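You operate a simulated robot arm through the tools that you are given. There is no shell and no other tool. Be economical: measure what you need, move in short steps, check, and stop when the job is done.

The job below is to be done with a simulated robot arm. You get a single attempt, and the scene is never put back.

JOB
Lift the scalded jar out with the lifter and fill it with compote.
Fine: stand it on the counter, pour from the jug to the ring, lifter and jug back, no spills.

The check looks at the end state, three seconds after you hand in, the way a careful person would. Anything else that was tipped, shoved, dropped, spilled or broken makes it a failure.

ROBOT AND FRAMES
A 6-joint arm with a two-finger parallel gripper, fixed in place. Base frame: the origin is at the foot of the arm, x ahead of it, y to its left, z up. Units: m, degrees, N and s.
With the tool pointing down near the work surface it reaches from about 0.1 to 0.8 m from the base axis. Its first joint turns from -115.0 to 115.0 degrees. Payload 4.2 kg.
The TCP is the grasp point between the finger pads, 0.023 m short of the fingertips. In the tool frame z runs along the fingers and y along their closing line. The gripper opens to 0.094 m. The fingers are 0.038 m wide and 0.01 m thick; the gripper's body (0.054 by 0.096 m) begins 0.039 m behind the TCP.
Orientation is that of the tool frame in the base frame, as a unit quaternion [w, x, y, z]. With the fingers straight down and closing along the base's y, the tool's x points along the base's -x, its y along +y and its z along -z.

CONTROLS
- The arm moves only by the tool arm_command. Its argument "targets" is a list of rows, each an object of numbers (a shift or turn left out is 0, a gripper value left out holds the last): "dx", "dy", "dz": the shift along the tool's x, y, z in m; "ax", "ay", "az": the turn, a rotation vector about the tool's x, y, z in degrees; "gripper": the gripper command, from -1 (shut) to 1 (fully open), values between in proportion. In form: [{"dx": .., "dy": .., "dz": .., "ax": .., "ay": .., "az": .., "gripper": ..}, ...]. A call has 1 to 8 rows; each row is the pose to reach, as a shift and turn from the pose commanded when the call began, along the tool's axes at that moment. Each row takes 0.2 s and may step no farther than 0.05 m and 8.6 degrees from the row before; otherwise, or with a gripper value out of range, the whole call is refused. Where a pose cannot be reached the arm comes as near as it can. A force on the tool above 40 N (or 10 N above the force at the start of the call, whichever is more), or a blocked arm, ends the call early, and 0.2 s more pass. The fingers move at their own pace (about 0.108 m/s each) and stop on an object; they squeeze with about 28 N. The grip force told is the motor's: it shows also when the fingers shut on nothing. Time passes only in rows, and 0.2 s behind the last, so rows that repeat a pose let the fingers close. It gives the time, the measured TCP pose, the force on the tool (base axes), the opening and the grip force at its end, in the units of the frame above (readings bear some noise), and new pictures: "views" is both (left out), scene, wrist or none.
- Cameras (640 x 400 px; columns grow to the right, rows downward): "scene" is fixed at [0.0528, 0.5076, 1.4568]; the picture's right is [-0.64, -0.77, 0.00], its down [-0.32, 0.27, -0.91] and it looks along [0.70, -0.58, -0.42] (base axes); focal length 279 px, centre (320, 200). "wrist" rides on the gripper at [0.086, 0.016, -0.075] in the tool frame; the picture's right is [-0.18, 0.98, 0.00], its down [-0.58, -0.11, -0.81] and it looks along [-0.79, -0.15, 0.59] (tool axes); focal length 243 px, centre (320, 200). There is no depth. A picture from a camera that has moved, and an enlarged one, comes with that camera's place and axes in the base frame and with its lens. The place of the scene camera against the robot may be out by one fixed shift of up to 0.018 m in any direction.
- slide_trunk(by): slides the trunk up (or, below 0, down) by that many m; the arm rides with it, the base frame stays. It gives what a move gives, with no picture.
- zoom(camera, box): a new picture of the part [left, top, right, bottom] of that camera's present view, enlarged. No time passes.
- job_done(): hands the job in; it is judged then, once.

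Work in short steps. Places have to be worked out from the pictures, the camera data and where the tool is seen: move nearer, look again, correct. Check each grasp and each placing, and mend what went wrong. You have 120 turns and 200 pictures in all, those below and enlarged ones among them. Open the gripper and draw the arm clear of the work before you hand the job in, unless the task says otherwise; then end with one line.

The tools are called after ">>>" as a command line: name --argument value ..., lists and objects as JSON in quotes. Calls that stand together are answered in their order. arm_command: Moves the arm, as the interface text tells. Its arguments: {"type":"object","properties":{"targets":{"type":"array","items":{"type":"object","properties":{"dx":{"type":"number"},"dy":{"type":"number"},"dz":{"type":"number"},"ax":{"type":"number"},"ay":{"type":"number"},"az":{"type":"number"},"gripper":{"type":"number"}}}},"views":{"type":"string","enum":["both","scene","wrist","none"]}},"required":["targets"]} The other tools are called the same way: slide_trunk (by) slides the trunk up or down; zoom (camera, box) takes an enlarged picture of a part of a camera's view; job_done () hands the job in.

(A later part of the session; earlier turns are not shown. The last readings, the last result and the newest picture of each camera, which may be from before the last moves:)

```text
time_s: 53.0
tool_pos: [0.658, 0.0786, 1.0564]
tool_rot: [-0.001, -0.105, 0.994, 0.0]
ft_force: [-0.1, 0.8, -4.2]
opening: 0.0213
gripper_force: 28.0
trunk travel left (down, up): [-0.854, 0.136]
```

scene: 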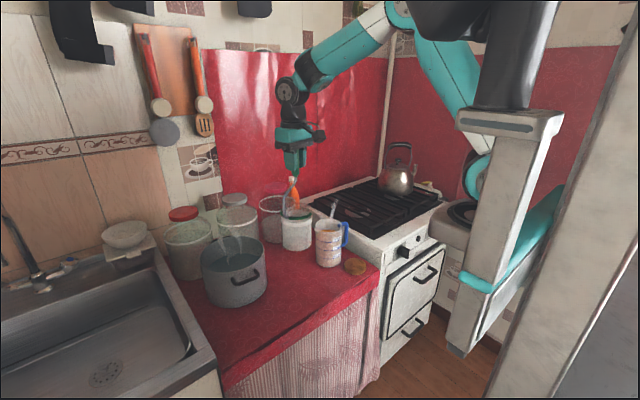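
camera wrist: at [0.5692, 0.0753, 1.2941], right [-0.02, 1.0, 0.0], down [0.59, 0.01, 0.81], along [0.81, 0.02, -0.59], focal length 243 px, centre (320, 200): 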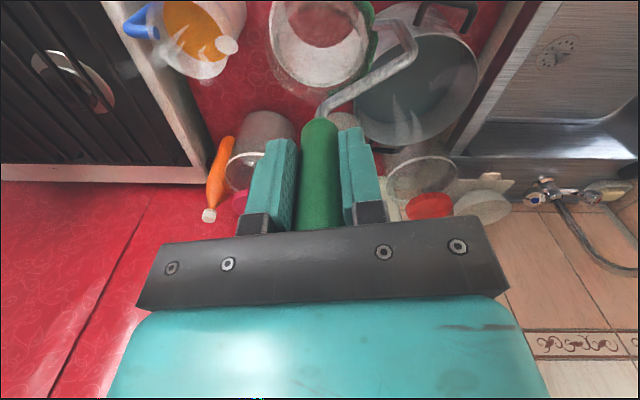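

>>> arm_command --targets '[{"dz": 0.003}, {"dz": 0.006}, {"dz": 0.008}, {"dz": 0.008}]' --views "none"

>>> zoom --camera "scene" --box '[280, 220, 330, 270]'

```text
time_s: 54.0
tool_pos: [0.6595, 0.0781, 1.0503]
tool_rot: [0.0, -0.105, 0.994, 0.0]
ft_force: [-0.6, 0.3, -1.9]
opening: 0.0213
gripper_force: 27.7
trunk travel left (down, up): [-0.854, 0.136]
```

```text
8.00 times, centred on (305, 245) of scene
camera zoom: at [0.0528, 0.5076, 1.4568], right [-0.64, -0.77, 0.0], down [-0.32, 0.27, -0.91], along [0.7, -0.58, -0.42], focal length 2234 px, centre (440, -160)
```

zoom: 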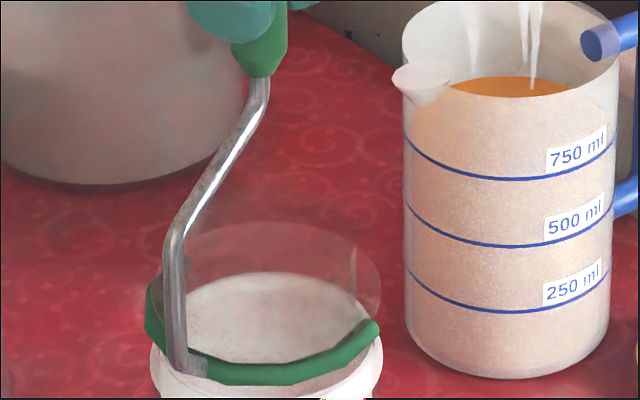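

The load has transferred (-4.2 to -1.9 N), so the jar stands on the counter. I'll drop the C 3 mm to unload it and withdraw slowly along its axis.

>>> arm_command --targets '[{"dz": 0.003}, {"dx": 0.0014, "dy": 0.0099, "dz": 0.003}, {"dx": 0.0028, "dy": 0.0198, "dz": 0.003}]' --views "none"

>>> zoom --camera "scene" --box '[275, 225, 335, 285]'

```text
time_s: 54.8
tool_pos: [0.6515, 0.0967, 1.0466]
tool_rot: [-0.001, -0.105, 0.994, 0.001]
ft_force: [0.6, -0.9, -1.4]
opening: 0.0214
gripper_force: 27.7
trunk travel left (down, up): [-0.854, 0.136]
```

```text
6.67 times, centred on (305, 255) of scene
camera zoom: at [0.0528, 0.5076, 1.4568], right [-0.64, -0.77, 0.0], down [-0.32, 0.27, -0.91], along [0.7, -0.58, -0.42], focal length 1862 px, centre (420, -167)
```

zoom: 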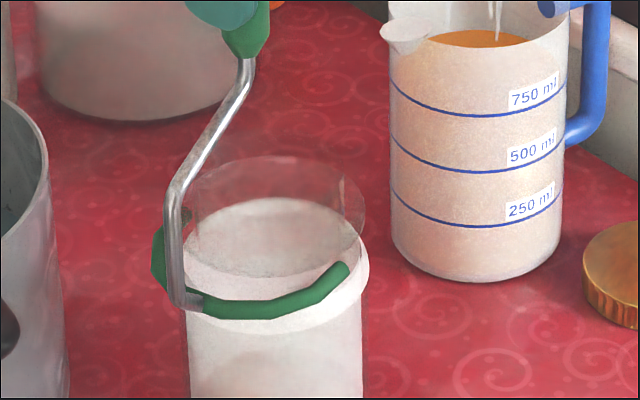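

The C is sliding out freely and the jar stays put. I'll finish withdrawing, then rise.

>>> arm_command --targets '[{"dx": 0.0014, "dy": 0.0099}, {"dx": 0.0028, "dy": 0.0198}, {"dx": 0.0042, "dy": 0.0297}, {"dx": 0.0056, "dy": 0.0396}, {"dx": 0.007, "dy": 0.0495}, {"dx": 0.0077, "dy": 0.0545}, {"dx": 0.0077, "dy": 0.0545, "dz": -0.03}, {"dx": 0.0077, "dy": 0.0545, "dz": -0.07}]' --views "scene"

>>> zoom --camera "scene" --box '[250, 190, 370, 290]'

```text
time_s: 56.5
tool_pos: [0.6342, 0.1488, 1.1194]
tool_rot: [0.0, -0.104, 0.995, 0.0]
ft_force: [-0.4, -0.1, -1.8]
opening: 0.0215
gripper_force: 28.6
trunk travel left (down, up): [-0.854, 0.136]
```

scene: 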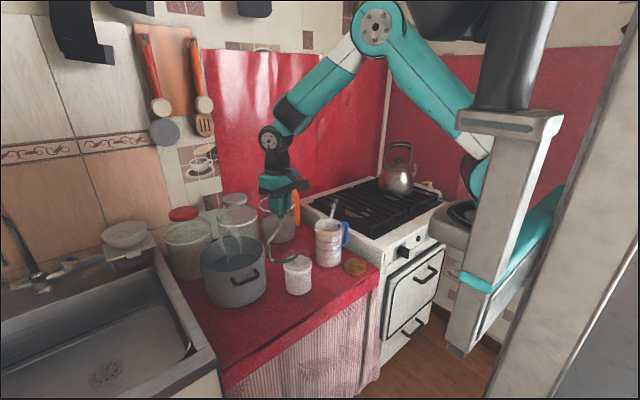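

```text
4.00 times, centred on (310, 240) of scene
camera zoom: at [0.0528, 0.5076, 1.4568], right [-0.64, -0.77, 0.0], down [-0.32, 0.27, -0.91], along [0.7, -0.58, -0.42], focal length 1117 px, centre (360, 40)
```

zoom: 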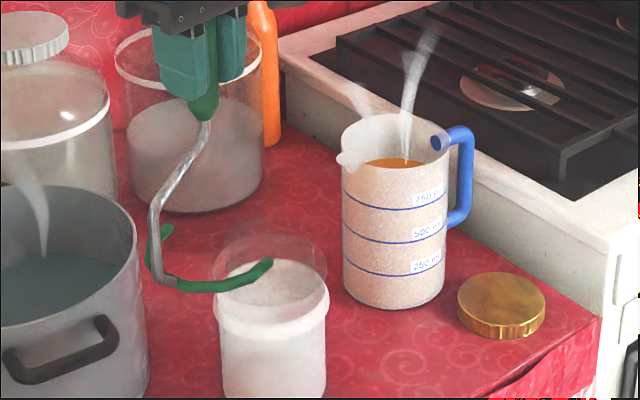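

The jar stands upright on the counter. Now I return the lifter: rise, undo the yaw, and move over its original spot [0.823, -0.020].

>>> arm_command --targets '[{"dz": -0.04, "az": 6}, {"dz": -0.08, "az": 12}, {"dx": -0.0249, "dy": -0.034, "dz": -0.08, "az": 12}, {"dx": -0.0497, "dy": -0.0679, "dz": -0.08, "az": 12}, {"dx": -0.0746, "dy": -0.1019, "dz": -0.08, "az": 12}, {"dx": -0.0995, "dy": -0.1358, "dz": -0.08, "az": 12}, {"dx": -0.1243, "dy": -0.1698, "dz": -0.08, "az": 12}, {"dx": -0.1492, "dy": -0.2037, "dz": -0.08, "az": 12}]' --views "both"

```text
time_s: 58.4
tool_pos: [0.821, -0.0175, 1.1981]
tool_rot: [-0.001, -0.001, 1.0, -0.001]
ft_force: [-1.2, 0.8, 0.5]
opening: 0.0214
gripper_force: 28.0
trunk travel left (down, up): [-0.854, 0.136]
camera wrist: at [0.735, -0.0038, 1.2728], right [0.18, 0.98, 0.0], down [0.58, -0.11, 0.81], along [0.79, -0.15, -0.59], focal length 243 px, centre (320, 200)
```

scene: 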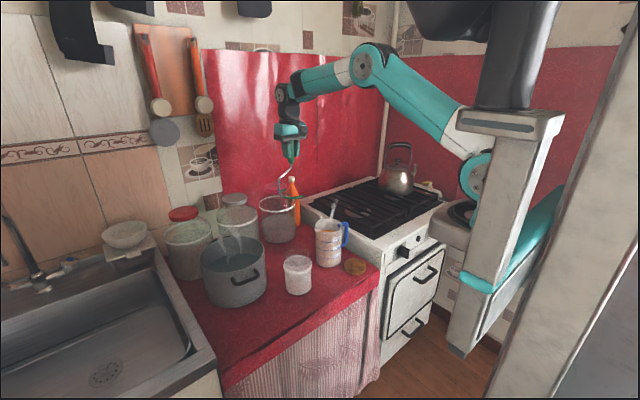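
wrist: 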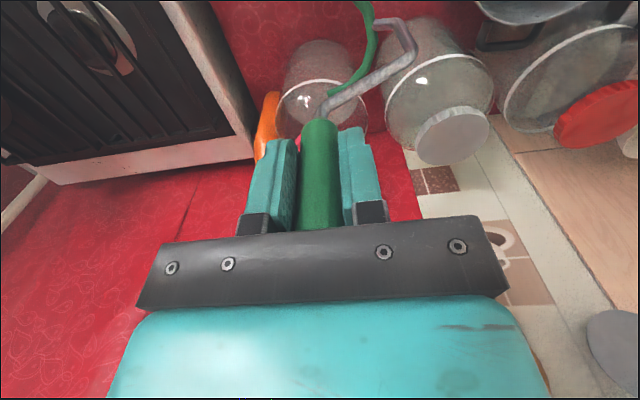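

The handle seems to have slipped a few mm up into the grip during the press. I'll check that the lifter is still level before setting it down.

>>> zoom --camera "scene" --box '[265, 155, 325, 210]'

```text
7.27 times, centred on (295, 182) of scene
camera zoom: at [0.0528, 0.5076, 1.4568], right [-0.64, -0.77, 0.0], down [-0.32, 0.27, -0.91], along [0.7, -0.58, -0.42], focal length 2031 px, centre (502, 327)
```

zoom: 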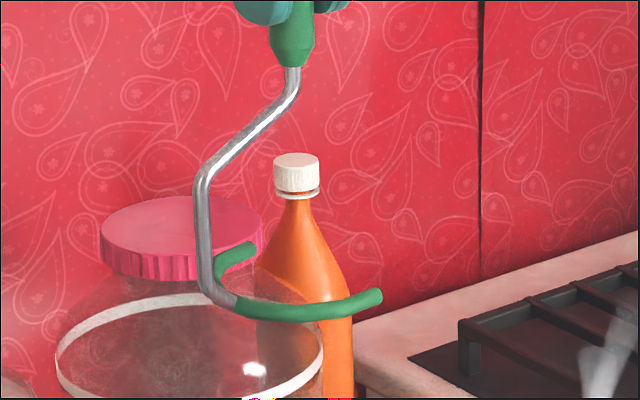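

It's level but yawed about 7° from its original stance. I'll correct the yaw and lower to just above the counter.

>>> arm_command --targets '[{"dx": -0.0015, "dy": -0.002, "az": 7}, {"dx": -0.0015, "dy": -0.002, "dz": 0.045, "az": 7}, {"dx": -0.0015, "dy": -0.002, "dz": 0.09, "az": 7}, {"dx": -0.0015, "dy": -0.002, "dz": 0.135, "az": 7}, {"dx": -0.0015, "dy": -0.002, "dz": 0.18, "az": 7}, {"dx": -0.0015, "dy": -0.002, "dz": 0.22, "az": 7}, {"dx": -0.0015, "dy": -0.002, "dz": 0.243, "az": 7}, {"dx": -0.0015, "dy": -0.002, "dz": 0.243, "az": 7}]' --views "none"

>>> zoom --camera "scene" --box '[265, 200, 345, 265]'

```text
time_s: 60.1
tool_pos: [0.8215, -0.0231, 0.9529]
tool_rot: [0.0, 0.061, 0.998, -0.001]
ft_force: [0.1, -0.3, -0.3]
opening: 0.021
gripper_force: 27.5
trunk travel left (down, up): [-0.854, 0.136]
```

```text
6.15 times, centred on (305, 232) of scene
camera zoom: at [0.0528, 0.5076, 1.4568], right [-0.64, -0.77, 0.0], down [-0.32, 0.27, -0.91], along [0.7, -0.58, -0.42], focal length 1719 px, centre (412, 0)
```

zoom: 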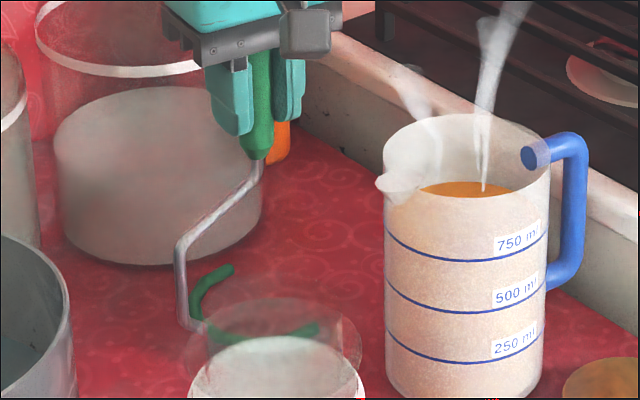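

Lowering slowly to touch the counter.

>>> arm_command --targets '[{"dz": 0.004}, {"dz": 0.008}, {"dz": 0.011}, {"dz": 0.011}]' --views "none"

```text
time_s: 61.1
tool_pos: [0.8214, -0.0216, 0.9439]
tool_rot: [0.0, 0.06, 0.998, 0.0]
ft_force: [0.2, -0.4, -1.9]
opening: 0.0213
gripper_force: 27.4
trunk travel left (down, up): [-0.854, 0.136]
```

>>> arm_command --targets '[{"dz": 0.002}, {"dz": 0.004}, {"dz": 0.006}, {"dz": 0.006}]' --views "none"

```text
time_s: 62.1
tool_pos: [0.8223, -0.0199, 0.9363]
tool_rot: [0.0, 0.06, 0.998, 0.0]
ft_force: [0.3, -1.0, 0.1]
opening: 0.0212
gripper_force: 27.8
trunk travel left (down, up): [-0.854, 0.136]
```

>>> arm_command --targets '[{"dz": 0.0015}, {"dz": 0.003}, {"dz": 0.003}]' --views "none"

>>> zoom --camera "scene" --box '[275, 215, 325, 260]'

>>> zoom --camera "wrist" --box '[240, 0, 440, 130]'

```text
time_s: 63.0
tool_pos: [0.823, -0.0205, 0.936]
tool_rot: [0.002, 0.061, 0.998, -0.001]
ft_force: [-1.5, -1.0, 15.4]
opening: 0.0215
gripper_force: 27.8
trunk travel left (down, up): [-0.854, 0.136]
```

```text
8.89 times, centred on (300, 238) of scene
camera zoom: at [0.0528, 0.5076, 1.4568], right [-0.64, -0.77, 0.0], down [-0.32, 0.27, -0.91], along [0.7, -0.58, -0.42], focal length 2482 px, centre (498, -133)
```

zoom: 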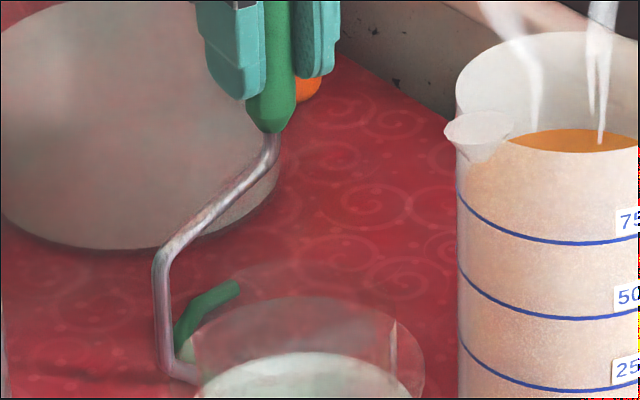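

```text
3.08 times, centred on (340, 65) of wrist
camera zoom: at [0.7387, 0.0044, 1.0103], right [0.3, 0.95, 0.0], down [0.56, -0.18, 0.81], along [0.77, -0.24, -0.59], focal length 746 px, centre (258, 615)
```

zoom: 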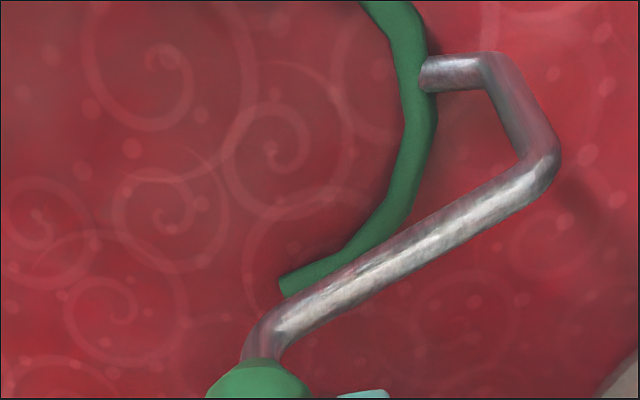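

The C is firmly on the counter. I'll relieve the press and open the gripper gradually.

>>> arm_command --targets '[{"dz": -0.002}, {"dz": -0.002, "gripper": -0.5}, {"dz": -0.002, "gripper": -0.4}, {"dz": -0.002, "gripper": -0.2}, {"dz": -0.002, "gripper": 0.2}, {"dz": -0.002, "gripper": 0.6}, {"dz": -0.002, "gripper": 0.6}]' --views "wrist"

>>> zoom --camera "scene" --box '[275, 205, 335, 260]'

```text
time_s: 64.5
tool_pos: [0.8227, -0.0219, 0.9358]
tool_rot: [0.0, 0.061, 0.998, 0.0]
ft_force: [-0.1, 0.0, 0.8]
opening: 0.0753
gripper_force: 0.0
trunk travel left (down, up): [-0.854, 0.136]
camera wrist: at [0.7388, 0.0039, 1.0112], right [0.3, 0.95, 0.0], down [0.56, -0.18, 0.81], along [0.77, -0.24, -0.59], focal length 243 px, centre (320, 200)
```

wrist: 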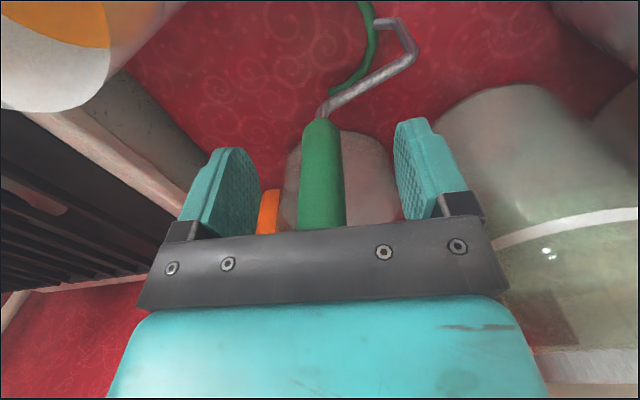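

```text
7.27 times, centred on (305, 232) of scene
camera zoom: at [0.0528, 0.5076, 1.4568], right [-0.64, -0.77, 0.0], down [-0.32, 0.27, -0.91], along [0.7, -0.58, -0.42], focal length 2031 px, centre (429, -36)
```

zoom: 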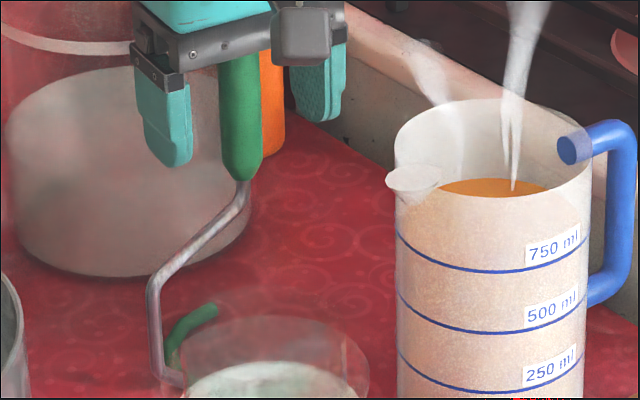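

The lifter stands free. I'll rise clear and move toward the jug to inspect the handle.

>>> arm_command --targets '[{"dz": -0.03, "gripper": 0.6}, {"dz": -0.07, "gripper": 1}, {"dz": -0.11}, {"dz": -0.15}, {"dz": -0.19}, {"dz": -0.22, "az": -7}, {"dx": 0.04, "dz": -0.22, "az": -7}, {"dx": 0.08, "dz": -0.22, "az": -7}]' --views "both"

```text
time_s: 66.3
tool_pos: [0.7418, -0.0117, 1.1559]
tool_rot: [0.0, 0.001, 1.0, 0.0]
ft_force: [0.7, 0.4, -0.3]
opening: 0.094
gripper_force: 0.2
trunk travel left (down, up): [-0.854, 0.136]
camera wrist: at [0.6559, 0.003, 1.2311], right [0.18, 0.98, 0.0], down [0.58, -0.11, 0.81], along [0.79, -0.15, -0.59], focal length 243 px, centre (320, 200)
```

scene: 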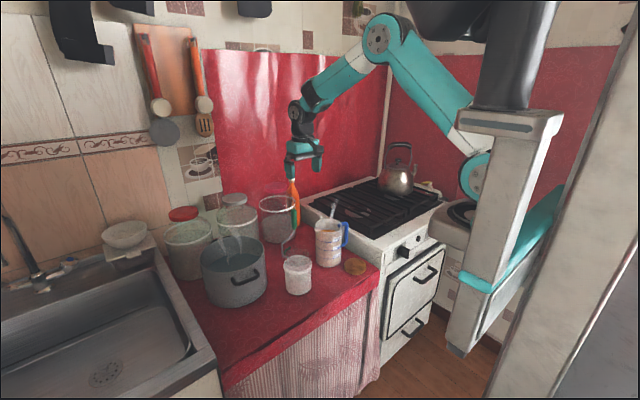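
wrist: 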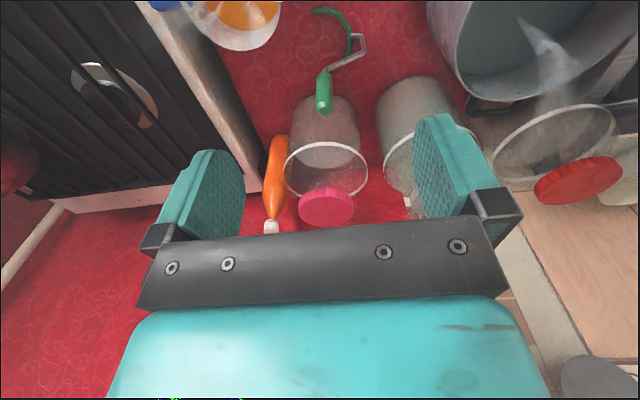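

The lifter is standing in its place. I'll move the wrist camera to view the jug and its handle.

>>> arm_command --targets '[{"dx": 0.036, "dy": -0.027}, {"dx": 0.072, "dy": -0.054}, {"dx": 0.108, "dy": -0.082}, {"dx": 0.145, "dy": -0.11}, {"dx": 0.18, "dy": -0.11}, {"dx": 0.18, "dy": -0.11}]' --views "wrist"

>>> zoom --camera "wrist" --box '[200, 0, 440, 150]'

>>> zoom --camera "scene" --box '[300, 200, 370, 280]'

```text
time_s: 67.8
tool_pos: [0.5633, -0.1229, 1.157]
tool_rot: [-0.001, 0.0, 1.0, 0.0]
ft_force: [-0.4, 0.1, -0.7]
opening: 0.0941
gripper_force: 0.1
trunk travel left (down, up): [-0.854, 0.136]
camera wrist: at [0.4755, -0.1072, 1.232], right [0.18, 0.98, 0.0], down [0.58, -0.11, 0.81], along [0.79, -0.15, -0.59], focal length 243 px, centre (320, 200)
```

wrist: 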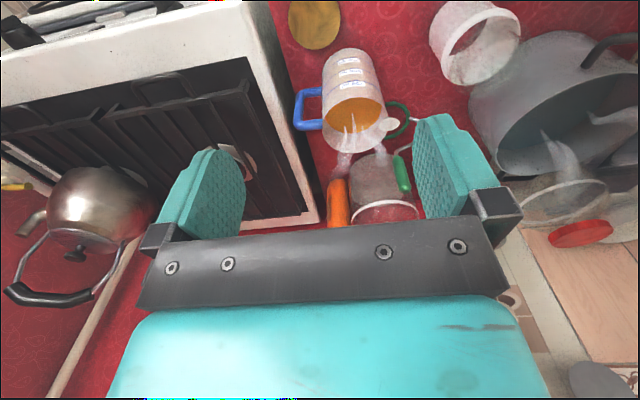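

```text
2.67 times, centred on (320, 75) of wrist
camera zoom: at [0.4755, -0.1072, 1.232], right [0.18, 0.98, 0.0], down [0.58, -0.11, 0.81], along [0.79, -0.15, -0.59], focal length 647 px, centre (320, 533)
```

zoom: 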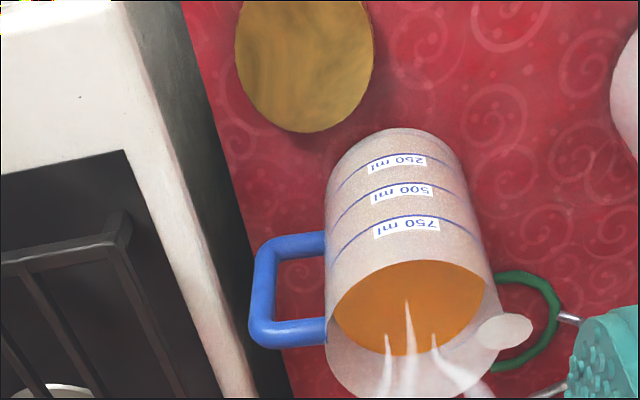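

```text
5.00 times, centred on (335, 240) of scene
camera zoom: at [0.0528, 0.5076, 1.4568], right [-0.64, -0.77, 0.0], down [-0.32, 0.27, -0.91], along [0.7, -0.58, -0.42], focal length 1396 px, centre (245, 0)
```

zoom: 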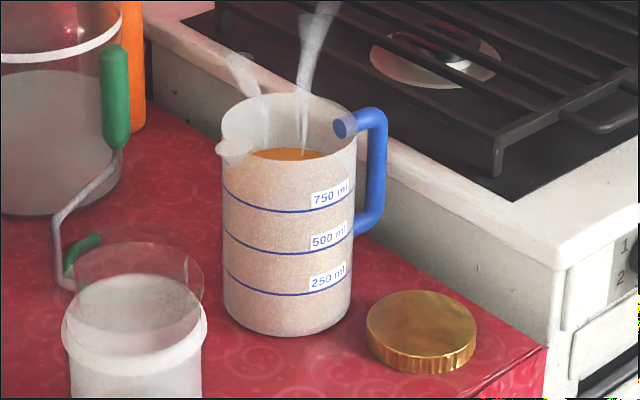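

Measurements so far:

| Item | Position |
|---|---|
| Jug axis | About [0.713, -0.097], rim z≈0.924 |
| Handle top arm | Along y at x≈0.725, z≈0.885 |
| Handle vertical bar | y≈-0.195 |
| Spout | Faces +y, toward the jar |

The safest grasp is tool down, clamping the top arm close to the wall so the finger edges brace against the jug. I'll turn the tool 90° while still high.

>>> arm_command --targets '[{"az": -8.5}, {"az": -17}, {"az": -25.5}, {"az": -34}, {"az": -42.5}, {"az": -51}, {"az": -59.5}, {"az": -68}]' --views "none"

>>> arm_command --targets '[{"az": -8}, {"az": -16}, {"az": -22}, {"az": -22}]' --views "wrist"

```text
time_s: 69.5
tool_pos: [0.5634, -0.1209, 1.1554]
tool_rot: [-0.001, -0.56, 0.829, 0.0]
ft_force: [0.1, 0.2, -0.6]
opening: 0.0938
gripper_force: 0.1
trunk travel left (down, up): [-0.854, 0.136]
```

```text
time_s: 70.5
tool_pos: [0.5622, -0.1203, 1.1563]
tool_rot: [0.0, 0.707, -0.707, 0.0]
ft_force: [0.0, -0.4, 0.1]
opening: 0.0941
gripper_force: 0.0
trunk travel left (down, up): [-0.854, 0.136]
camera wrist: at [0.5465, -0.2091, 1.231], right [-0.98, 0.18, 0.0], down [0.11, 0.58, 0.81], along [0.15, 0.79, -0.59], focal length 243 px, centre (320, 200)
```

wrist: 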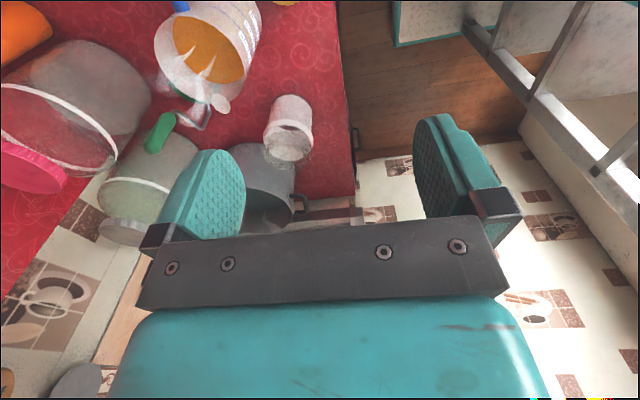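

The tool is yawed with closing along x. I'll move over the handle region at z≈1.08 to measure the handle closely.

>>> arm_command --targets '[{"dx": 0.016, "dy": -0.034, "dz": 0.014}, {"dx": 0.032, "dy": -0.068, "dz": 0.028}, {"dx": 0.048, "dy": -0.102, "dz": 0.042}, {"dx": 0.064, "dy": -0.136, "dz": 0.056}, {"dx": 0.08, "dy": -0.163, "dz": 0.07}, {"dx": 0.08, "dy": -0.163, "dz": 0.07}]' --views "both"

>>> zoom --camera "wrist" --box '[200, 0, 440, 150]'

```text
time_s: 72.0
tool_pos: [0.7262, -0.2027, 1.0865]
tool_rot: [0.0, -0.707, 0.707, 0.0]
ft_force: [-0.4, -0.4, 0.2]
opening: 0.094
gripper_force: 0.1
trunk travel left (down, up): [-0.854, 0.136]
camera wrist: at [0.71, -0.2903, 1.1612], right [-0.98, 0.18, 0.0], down [0.11, 0.58, 0.81], along [0.15, 0.79, -0.59], focal length 243 px, centre (320, 200)
```

scene: 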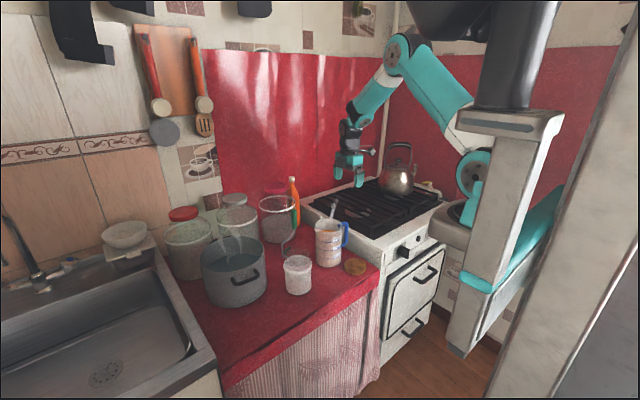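
wrist: 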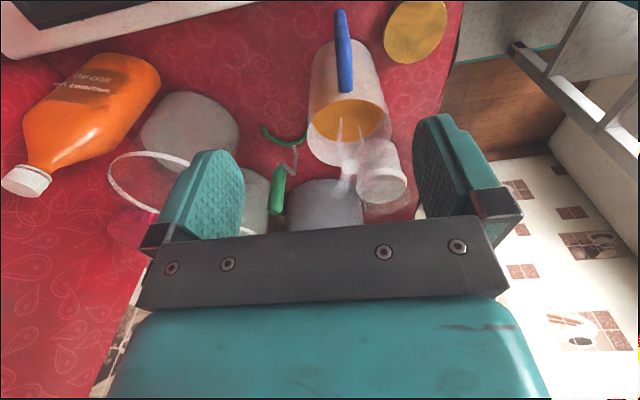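

```text
2.67 times, centred on (320, 75) of wrist
camera zoom: at [0.71, -0.2903, 1.1612], right [-0.98, 0.18, 0.0], down [0.11, 0.58, 0.81], along [0.15, 0.79, -0.59], focal length 647 px, centre (320, 533)
```

zoom: 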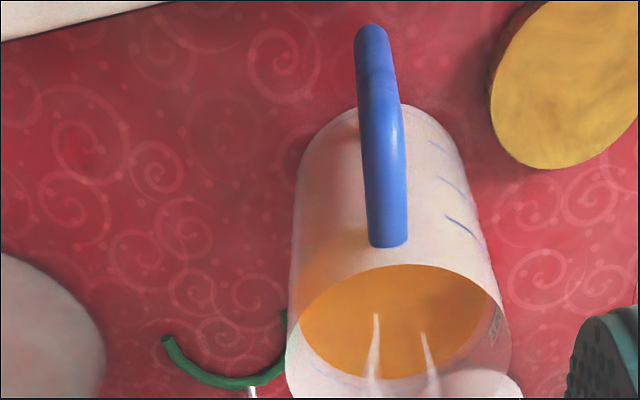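

From directly above, the handle plane is at x≈0.706. The top arm is at z≈0.907 and runs from y≈-0.19 to the wall at y≈-0.144, rotated about 4.5°. I'll align over [0.707, -0.164].

>>> arm_command --targets '[{"dx": -0.02, "dy": 0.0095, "az": 2.5}, {"dx": -0.0387, "dy": 0.0192, "az": 4.5}, {"dx": -0.0387, "dy": 0.0192, "dz": 0.04, "az": 4.5}, {"dx": -0.0387, "dy": 0.0192, "dz": 0.07, "az": 4.5}, {"dx": -0.0387, "dy": 0.0192, "dz": 0.07, "az": 4.5}]' --views "both"

>>> zoom --camera "wrist" --box '[200, 0, 440, 150]'

>>> zoom --camera "scene" --box '[300, 170, 400, 280]'

```text
time_s: 73.2
tool_pos: [0.7083, -0.1631, 1.0165]
tool_rot: [0.0, -0.679, 0.735, 0.0]
ft_force: [-0.7, -0.1, 0.3]
opening: 0.094
gripper_force: 0.0
trunk travel left (down, up): [-0.854, 0.136]
camera wrist: at [0.6847, -0.2502, 1.0916], right [-0.97, 0.26, 0.0], down [0.15, 0.57, 0.81], along [0.21, 0.78, -0.59], focal length 243 px, centre (320, 200)
```

scene: 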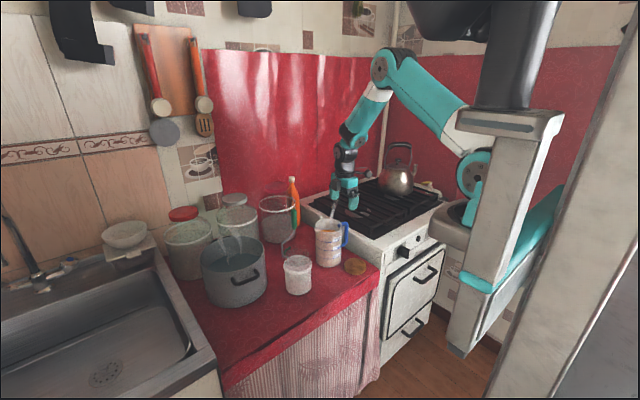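
wrist: 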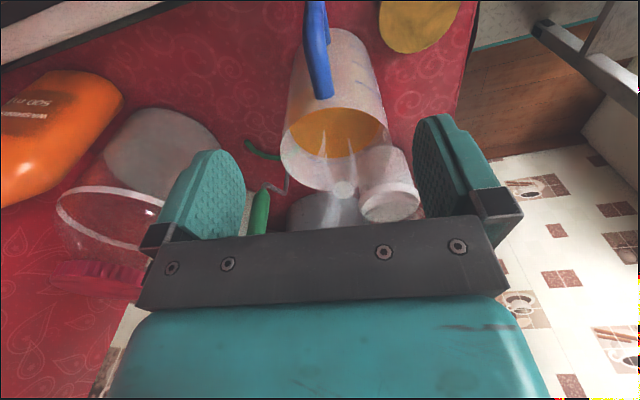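

```text
2.67 times, centred on (320, 75) of wrist
camera zoom: at [0.6847, -0.2502, 1.0916], right [-0.97, 0.26, 0.0], down [0.15, 0.57, 0.81], along [0.21, 0.78, -0.59], focal length 647 px, centre (320, 533)
```

zoom: 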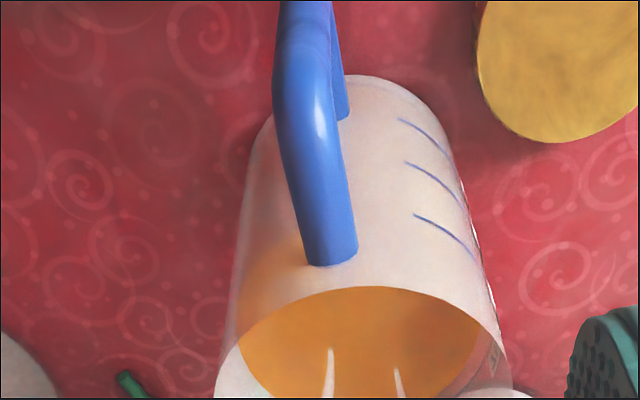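

```text
3.64 times, centred on (350, 225) of scene
camera zoom: at [0.0528, 0.5076, 1.4568], right [-0.64, -0.77, 0.0], down [-0.32, 0.27, -0.91], along [0.7, -0.58, -0.42], focal length 1016 px, centre (211, 109)
```

zoom: 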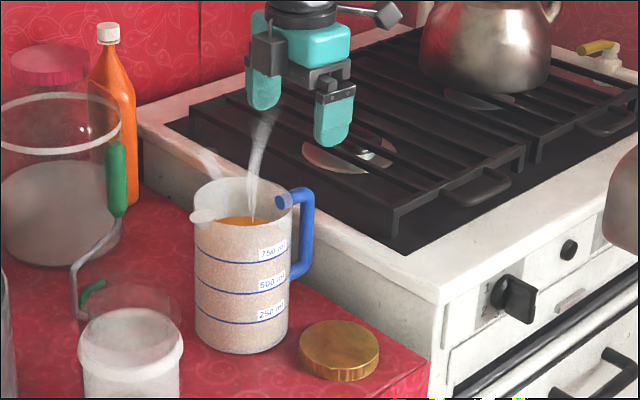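

The alignment is good (arm line at x≈0.708). I'll descend to z≈0.90 and check visually before closing.

>>> arm_command --targets '[{"dz": 0.03}, {"dz": 0.06}, {"dz": 0.09}, {"dz": 0.113}, {"dz": 0.113}]' --views "wrist"

>>> zoom --camera "scene" --box '[300, 190, 370, 275]'

```text
time_s: 74.3
tool_pos: [0.707, -0.1639, 0.9037]
tool_rot: [0.0, -0.679, 0.734, -0.001]
ft_force: [1.2, -0.1, -0.8]
opening: 0.0943
gripper_force: 0.0
trunk travel left (down, up): [-0.854, 0.136]
camera wrist: at [0.6851, -0.25, 0.9781], right [-0.97, 0.26, 0.0], down [0.15, 0.57, 0.81], along [0.21, 0.78, -0.59], focal length 243 px, centre (320, 200)
```

wrist: 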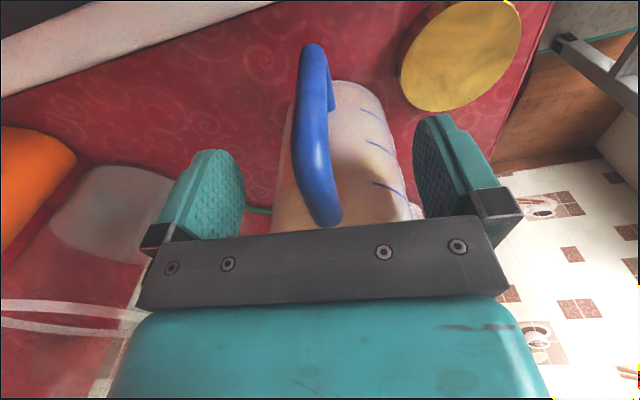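

```text
4.71 times, centred on (335, 232) of scene
camera zoom: at [0.0528, 0.5076, 1.4568], right [-0.64, -0.77, 0.0], down [-0.32, 0.27, -0.91], along [0.7, -0.58, -0.42], focal length 1314 px, centre (249, 47)
```

zoom: 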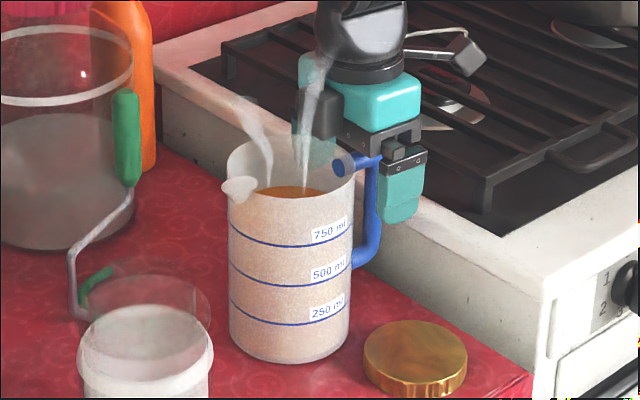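

The arm passes between the fingers with the palm above the rim. I'll lower another 8 mm and close.

>>> arm_command --targets '[{"dz": 0.004}, {"dz": 0.008}, {"dz": 0.008, "gripper": -0.2}, {"dz": 0.008, "gripper": -1}, {"dz": 0.008, "gripper": -1}, {"dz": 0.008, "gripper": -1}]' --views "wrist"

>>> zoom --camera "scene" --box '[300, 190, 370, 275]'

```text
time_s: 75.8
tool_pos: [0.7079, -0.1624, 0.8949]
tool_rot: [0.0, -0.679, 0.735, 0.0]
ft_force: [-3.6, 2.1, 0.3]
opening: 0.0162
gripper_force: 28.0
trunk travel left (down, up): [-0.854, 0.136]
camera wrist: at [0.6849, -0.2492, 0.97], right [-0.97, 0.26, 0.0], down [0.15, 0.57, 0.81], along [0.21, 0.78, -0.59], focal length 243 px, centre (320, 200)
```

wrist: 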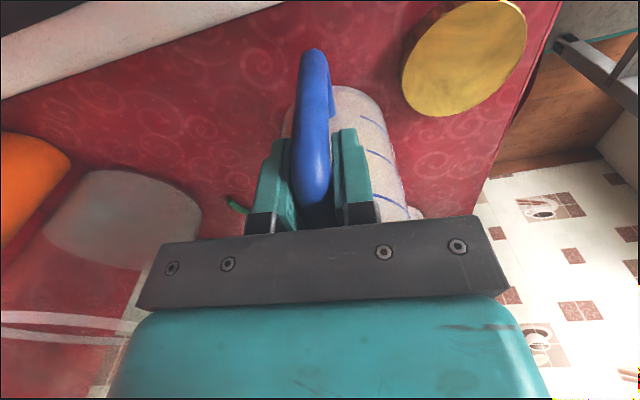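

```text
4.71 times, centred on (335, 232) of scene
camera zoom: at [0.0528, 0.5076, 1.4568], right [-0.64, -0.77, 0.0], down [-0.32, 0.27, -0.91], along [0.7, -0.58, -0.42], focal length 1314 px, centre (249, 47)
```

zoom: 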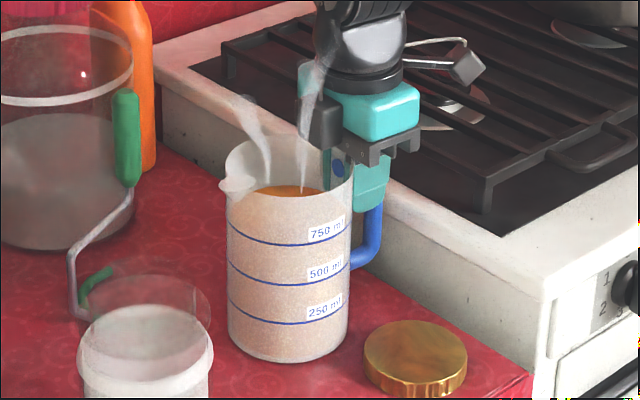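

The top arm is gripped (0.016 m). I'll test-lift by just a few mm and check load and tilt.

>>> arm_command --targets '[{"dz": -0.002}, {"dz": -0.004}, {"dz": -0.006}, {"dz": -0.006}]' --views "none"

>>> zoom --camera "scene" --box '[300, 190, 370, 275]'

```text
time_s: 76.8
tool_pos: [0.7084, -0.1628, 0.9013]
tool_rot: [0.0, -0.679, 0.734, 0.0]
ft_force: [0.8, 0.2, -8.0]
opening: 0.0161
gripper_force: 27.9
trunk travel left (down, up): [-0.854, 0.136]
```

```text
4.71 times, centred on (335, 232) of scene
camera zoom: at [0.0528, 0.5076, 1.4568], right [-0.64, -0.77, 0.0], down [-0.32, 0.27, -0.91], along [0.7, -0.58, -0.42], focal length 1314 px, centre (249, 47)
```

zoom: 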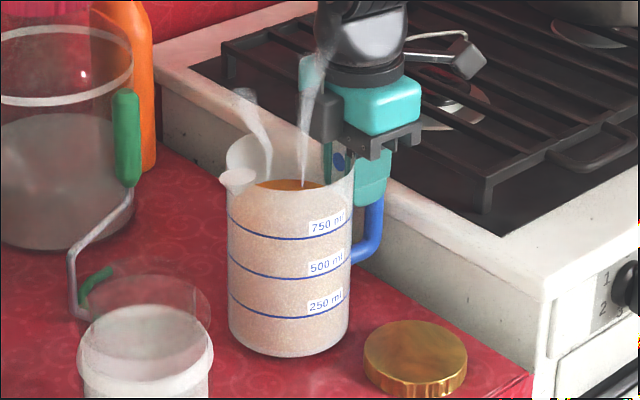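

Load about 8 N with no visible tilt. I'll lift further, gently.

>>> arm_command --targets '[{"dz": -0.006}, {"dz": -0.014}, {"dz": -0.024}, {"dz": -0.034}, {"dz": -0.044}, {"dz": -0.05}, {"dz": -0.05}]' --views "none"

>>> zoom --camera "scene" --box '[270, 170, 370, 290]'

```text
time_s: 78.3
tool_pos: [0.7076, -0.1632, 0.9516]
tool_rot: [0.0, -0.679, 0.734, 0.0]
ft_force: [0.5, 0.2, -9.5]
opening: 0.016
gripper_force: 28.5
trunk travel left (down, up): [-0.854, 0.136]
```

```text
3.33 times, centred on (320, 230) of scene
camera zoom: at [0.0528, 0.5076, 1.4568], right [-0.64, -0.77, 0.0], down [-0.32, 0.27, -0.91], along [0.7, -0.58, -0.42], focal length 931 px, centre (320, 100)
```

zoom: 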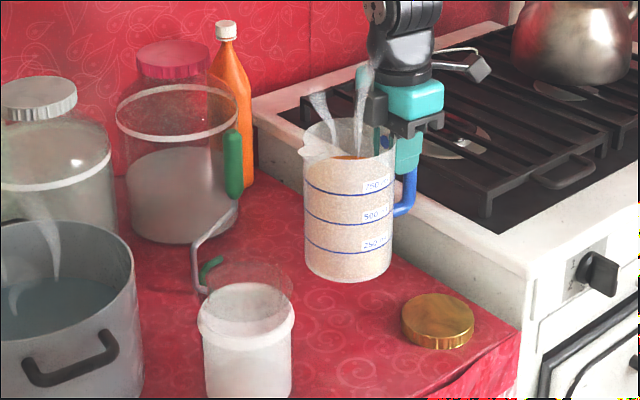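

The jug is held level at 9.5 N. I'll carry it slowly up and toward the jar into a pre-pour position, keeping the spout short of the jar.

>>> arm_command --targets '[{"dx": -0.003, "dy": 0.003, "dz": -0.01}, {"dx": -0.01, "dy": 0.01, "dz": -0.024}, {"dx": -0.02, "dy": 0.02, "dz": -0.04}, {"dx": -0.031, "dy": 0.031, "dz": -0.056}, {"dx": -0.042, "dy": 0.042, "dz": -0.07}, {"dx": -0.052, "dy": 0.052, "dz": -0.077}, {"dx": -0.06, "dy": 0.059, "dz": -0.079}, {"dx": -0.0628, "dy": 0.0622, "dz": -0.079}]' --views "both"

>>> zoom --camera "scene" --box '[260, 160, 370, 300]'

```text
time_s: 80.2
tool_pos: [0.6503, -0.0945, 1.0295]
tool_rot: [0.0, -0.679, 0.735, 0.0]
ft_force: [0.0, 0.1, -9.2]
opening: 0.0159
gripper_force: 28.0
trunk travel left (down, up): [-0.854, 0.136]
camera wrist: at [0.6266, -0.1818, 1.1048], right [-0.97, 0.26, 0.0], down [0.15, 0.57, 0.81], along [0.21, 0.78, -0.59], focal length 243 px, centre (320, 200)
```

scene: 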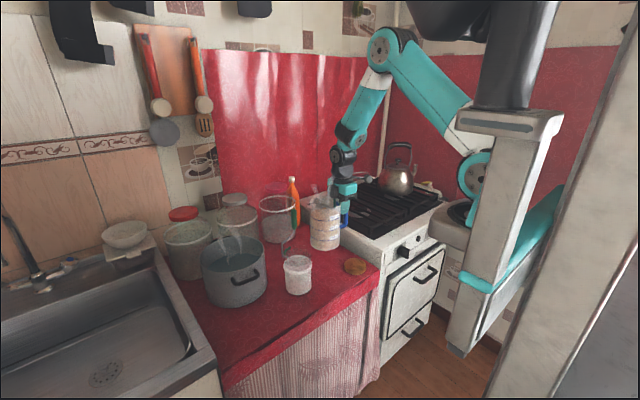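
wrist: 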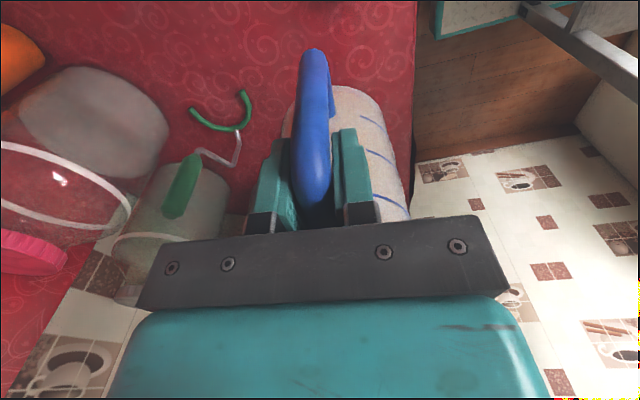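

```text
2.86 times, centred on (315, 230) of scene
camera zoom: at [0.0528, 0.5076, 1.4568], right [-0.64, -0.77, 0.0], down [-0.32, 0.27, -0.91], along [0.7, -0.58, -0.42], focal length 798 px, centre (334, 114)
```

zoom: 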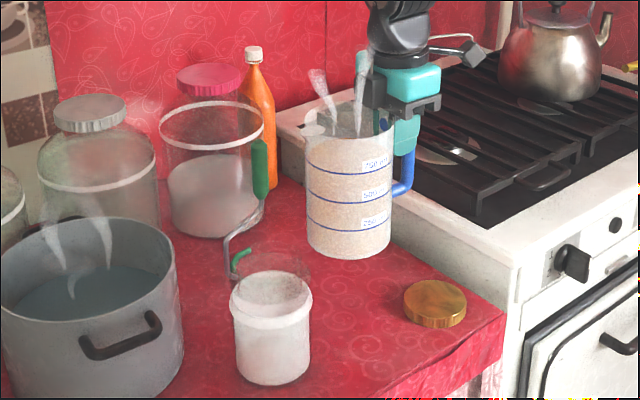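

I'll measure spout tip and jar mouth in the same camera so the calibration error cancels.

>>> zoom --camera "scene" --box '[275, 190, 345, 300]'

>>> zoom --camera "scene" --box '[277, 240, 322, 300]'

```text
3.64 times, centred on (310, 245) of scene
camera zoom: at [0.0528, 0.5076, 1.4568], right [-0.64, -0.77, 0.0], down [-0.32, 0.27, -0.91], along [0.7, -0.58, -0.42], focal length 1016 px, centre (356, 36)
```

zoom: 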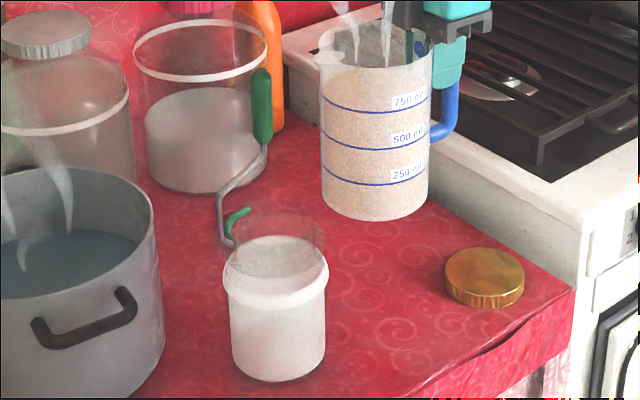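

```text
6.67 times, centred on (300, 270) of scene
camera zoom: at [0.0528, 0.5076, 1.4568], right [-0.64, -0.77, 0.0], down [-0.32, 0.27, -0.91], along [0.7, -0.58, -0.42], focal length 1862 px, centre (457, -267)
```

zoom: 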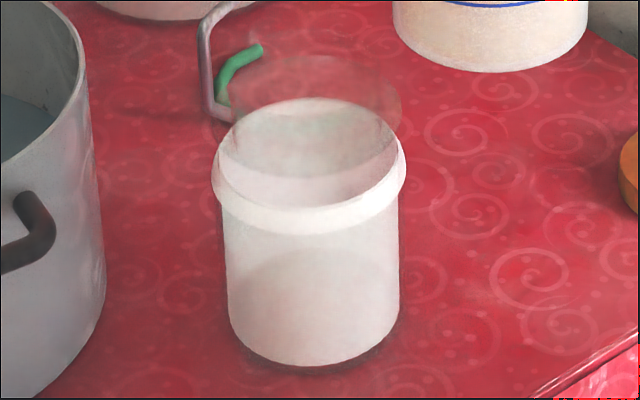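

Jar centre is about [0.660, 0.077] with the rim at z≈0.898. First I tilt the jug to 28° here, short of the jar, since the liquid should start flowing near 34°.

>>> arm_command --targets '[{"ay": 2}, {"ay": 6}, {"ay": 10}, {"ay": 14}, {"ay": 18}, {"ay": 22}, {"ay": 25}, {"ay": 26}]' --views "scene"

>>> zoom --camera "scene" --box '[270, 170, 360, 300]'

```text
time_s: 82.0
tool_pos: [0.6503, -0.0963, 1.0309]
tool_rot: [-0.166, -0.661, 0.716, -0.152]
ft_force: [0.0, 0.6, -8.0]
opening: 0.0158
gripper_force: 27.9
trunk travel left (down, up): [-0.854, 0.136]
```

scene: 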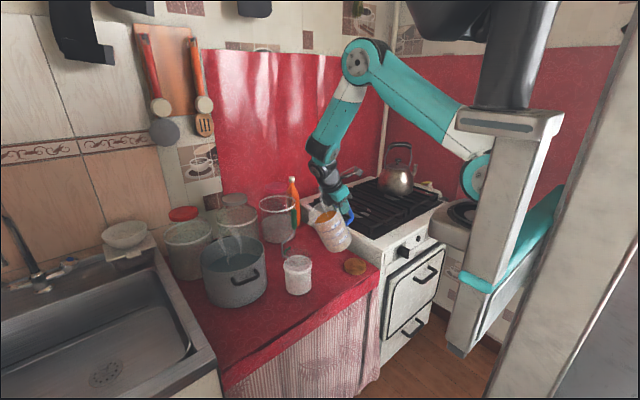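

```text
3.08 times, centred on (315, 235) of scene
camera zoom: at [0.0528, 0.5076, 1.4568], right [-0.64, -0.77, 0.0], down [-0.32, 0.27, -0.91], along [0.7, -0.58, -0.42], focal length 859 px, centre (335, 92)
```

zoom: 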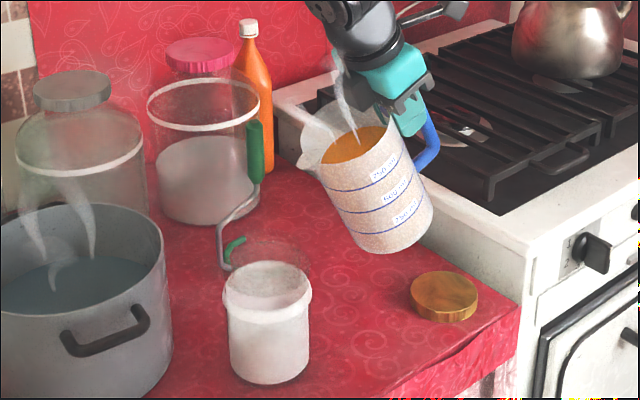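

The tilt is 26° and steady. I'll move the spout tip over the jar mouth, high enough for the jug wall to clear the jar rim.

>>> arm_command --targets '[{"dx": -0.006, "dy": 0.0005, "dz": 0.0016}, {"dx": -0.016, "dy": 0.0012, "dz": 0.0043}, {"dx": -0.027, "dy": 0.002, "dz": 0.0073}, {"dx": -0.038, "dy": 0.0028, "dz": 0.0102}, {"dx": -0.048, "dy": 0.0035, "dz": 0.0129}, {"dx": -0.0529, "dy": 0.0038, "dz": 0.0142}, {"dx": -0.0529, "dy": 0.0038, "dz": 0.0142}]' --views "scene"

>>> zoom --camera "scene" --box '[270, 200, 350, 300]'

>>> zoom --camera "wrist" --box '[160, 0, 480, 220]'

```text
time_s: 83.5
tool_pos: [0.6494, -0.0537, 0.9944]
tool_rot: [-0.165, -0.662, 0.715, -0.153]
ft_force: [0.3, 0.5, -8.5]
opening: 0.0159
gripper_force: 27.8
trunk travel left (down, up): [-0.854, 0.136]
```

scene: 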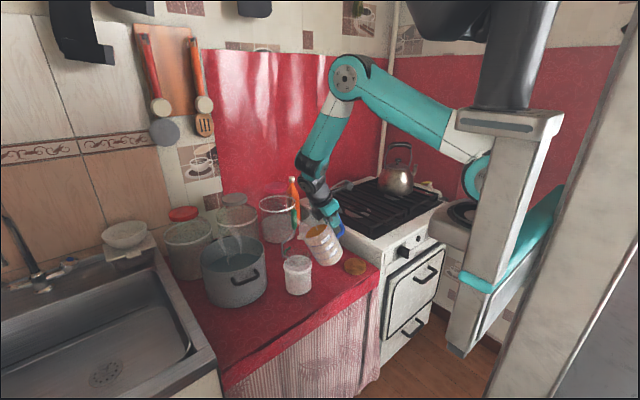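

```text
4.00 times, centred on (310, 250) of scene
camera zoom: at [0.0528, 0.5076, 1.4568], right [-0.64, -0.77, 0.0], down [-0.32, 0.27, -0.91], along [0.7, -0.58, -0.42], focal length 1117 px, centre (360, 0)
```

zoom: 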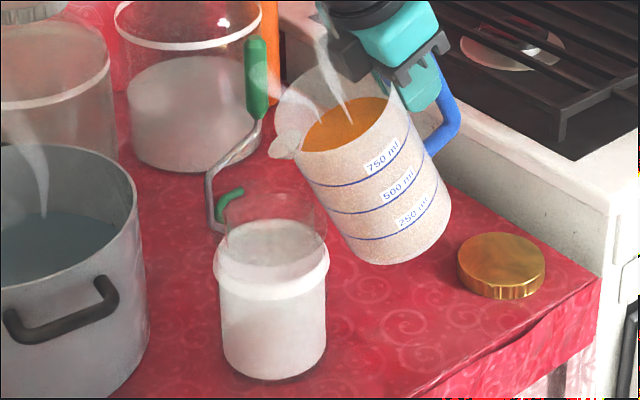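

```text
1.82 times, centred on (320, 110) of wrist
camera zoom: at [0.63, -0.0986, 1.0991], right [-0.97, 0.24, -0.08], down [0.18, 0.86, 0.47], along [0.18, 0.44, -0.88], focal length 441 px, centre (320, 364)
```

zoom: 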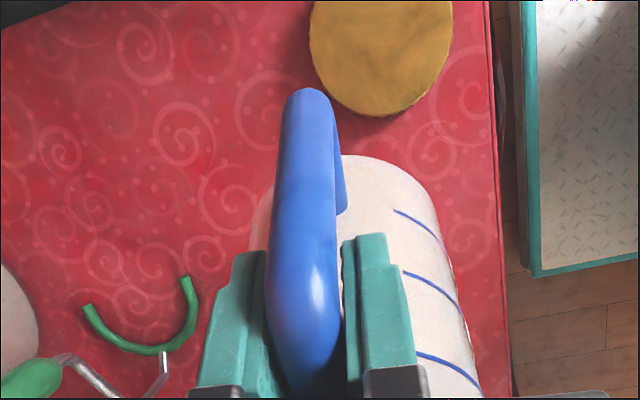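

The spout tip sits over the mouth (about 5 mm short of centre, seen in the shared camera), which is right. I'll tilt gradually to 34°, keeping the tip over the jar, and watch for the flow to start.

>>> arm_command --targets '[{"dx": 0.0008, "dy": -0.0008, "dz": -0.0021, "ay": 2}, {"dx": 0.0016, "dy": -0.0015, "dz": -0.0042, "ay": 4}, {"dx": 0.0024, "dy": -0.0015, "dz": -0.0063, "ay": 6}, {"dx": 0.0032, "dy": -0.0015, "dz": -0.0084, "ay": 8}, {"dx": 0.0032, "dy": -0.0015, "dz": -0.0084, "ay": 8}]' --views "none"

>>> zoom --camera "scene" --box '[270, 205, 350, 300]'

```text
time_s: 84.8
tool_pos: [0.6511, -0.0529, 1.0033]
tool_rot: [-0.215, -0.649, 0.702, -0.199]
ft_force: [0.2, 0.4, -8.8]
opening: 0.0161
gripper_force: 28.4
trunk travel left (down, up): [-0.854, 0.136]
```

```text
4.21 times, centred on (310, 252) of scene
camera zoom: at [0.0528, 0.5076, 1.4568], right [-0.64, -0.77, 0.0], down [-0.32, 0.27, -0.91], along [0.7, -0.58, -0.42], focal length 1176 px, centre (362, -21)
```

zoom: 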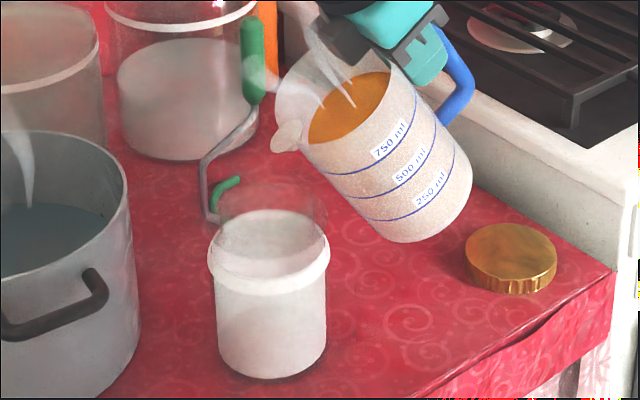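

No flow yet. I'll continue to 40°.

>>> arm_command --targets '[{"dx": -0.0004, "dz": -0.0018, "ay": 1.5}, {"dx": -0.0008, "dz": -0.0036, "ay": 3}, {"dx": -0.0013, "dz": -0.0055, "ay": 4.5}, {"dx": -0.0018, "dz": -0.0074, "ay": 6}, {"dx": -0.0018, "dz": -0.0074, "ay": 6}]' --views "none"

>>> zoom --camera "scene" --box '[270, 205, 350, 300]'

```text
time_s: 86.0
tool_pos: [0.652, -0.0479, 1.008]
tool_rot: [-0.251, -0.638, 0.69, -0.232]
ft_force: [-0.1, 0.1, -8.1]
opening: 0.016
gripper_force: 27.8
trunk travel left (down, up): [-0.854, 0.136]
```

```text
4.21 times, centred on (310, 252) of scene
camera zoom: at [0.0528, 0.5076, 1.4568], right [-0.64, -0.77, 0.0], down [-0.32, 0.27, -0.91], along [0.7, -0.58, -0.42], focal length 1176 px, centre (362, -21)
```

zoom: 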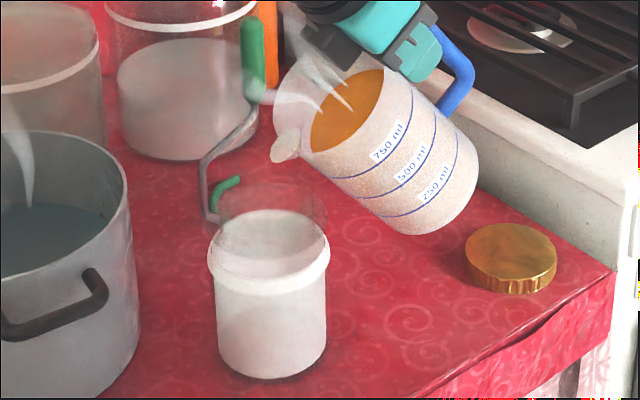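

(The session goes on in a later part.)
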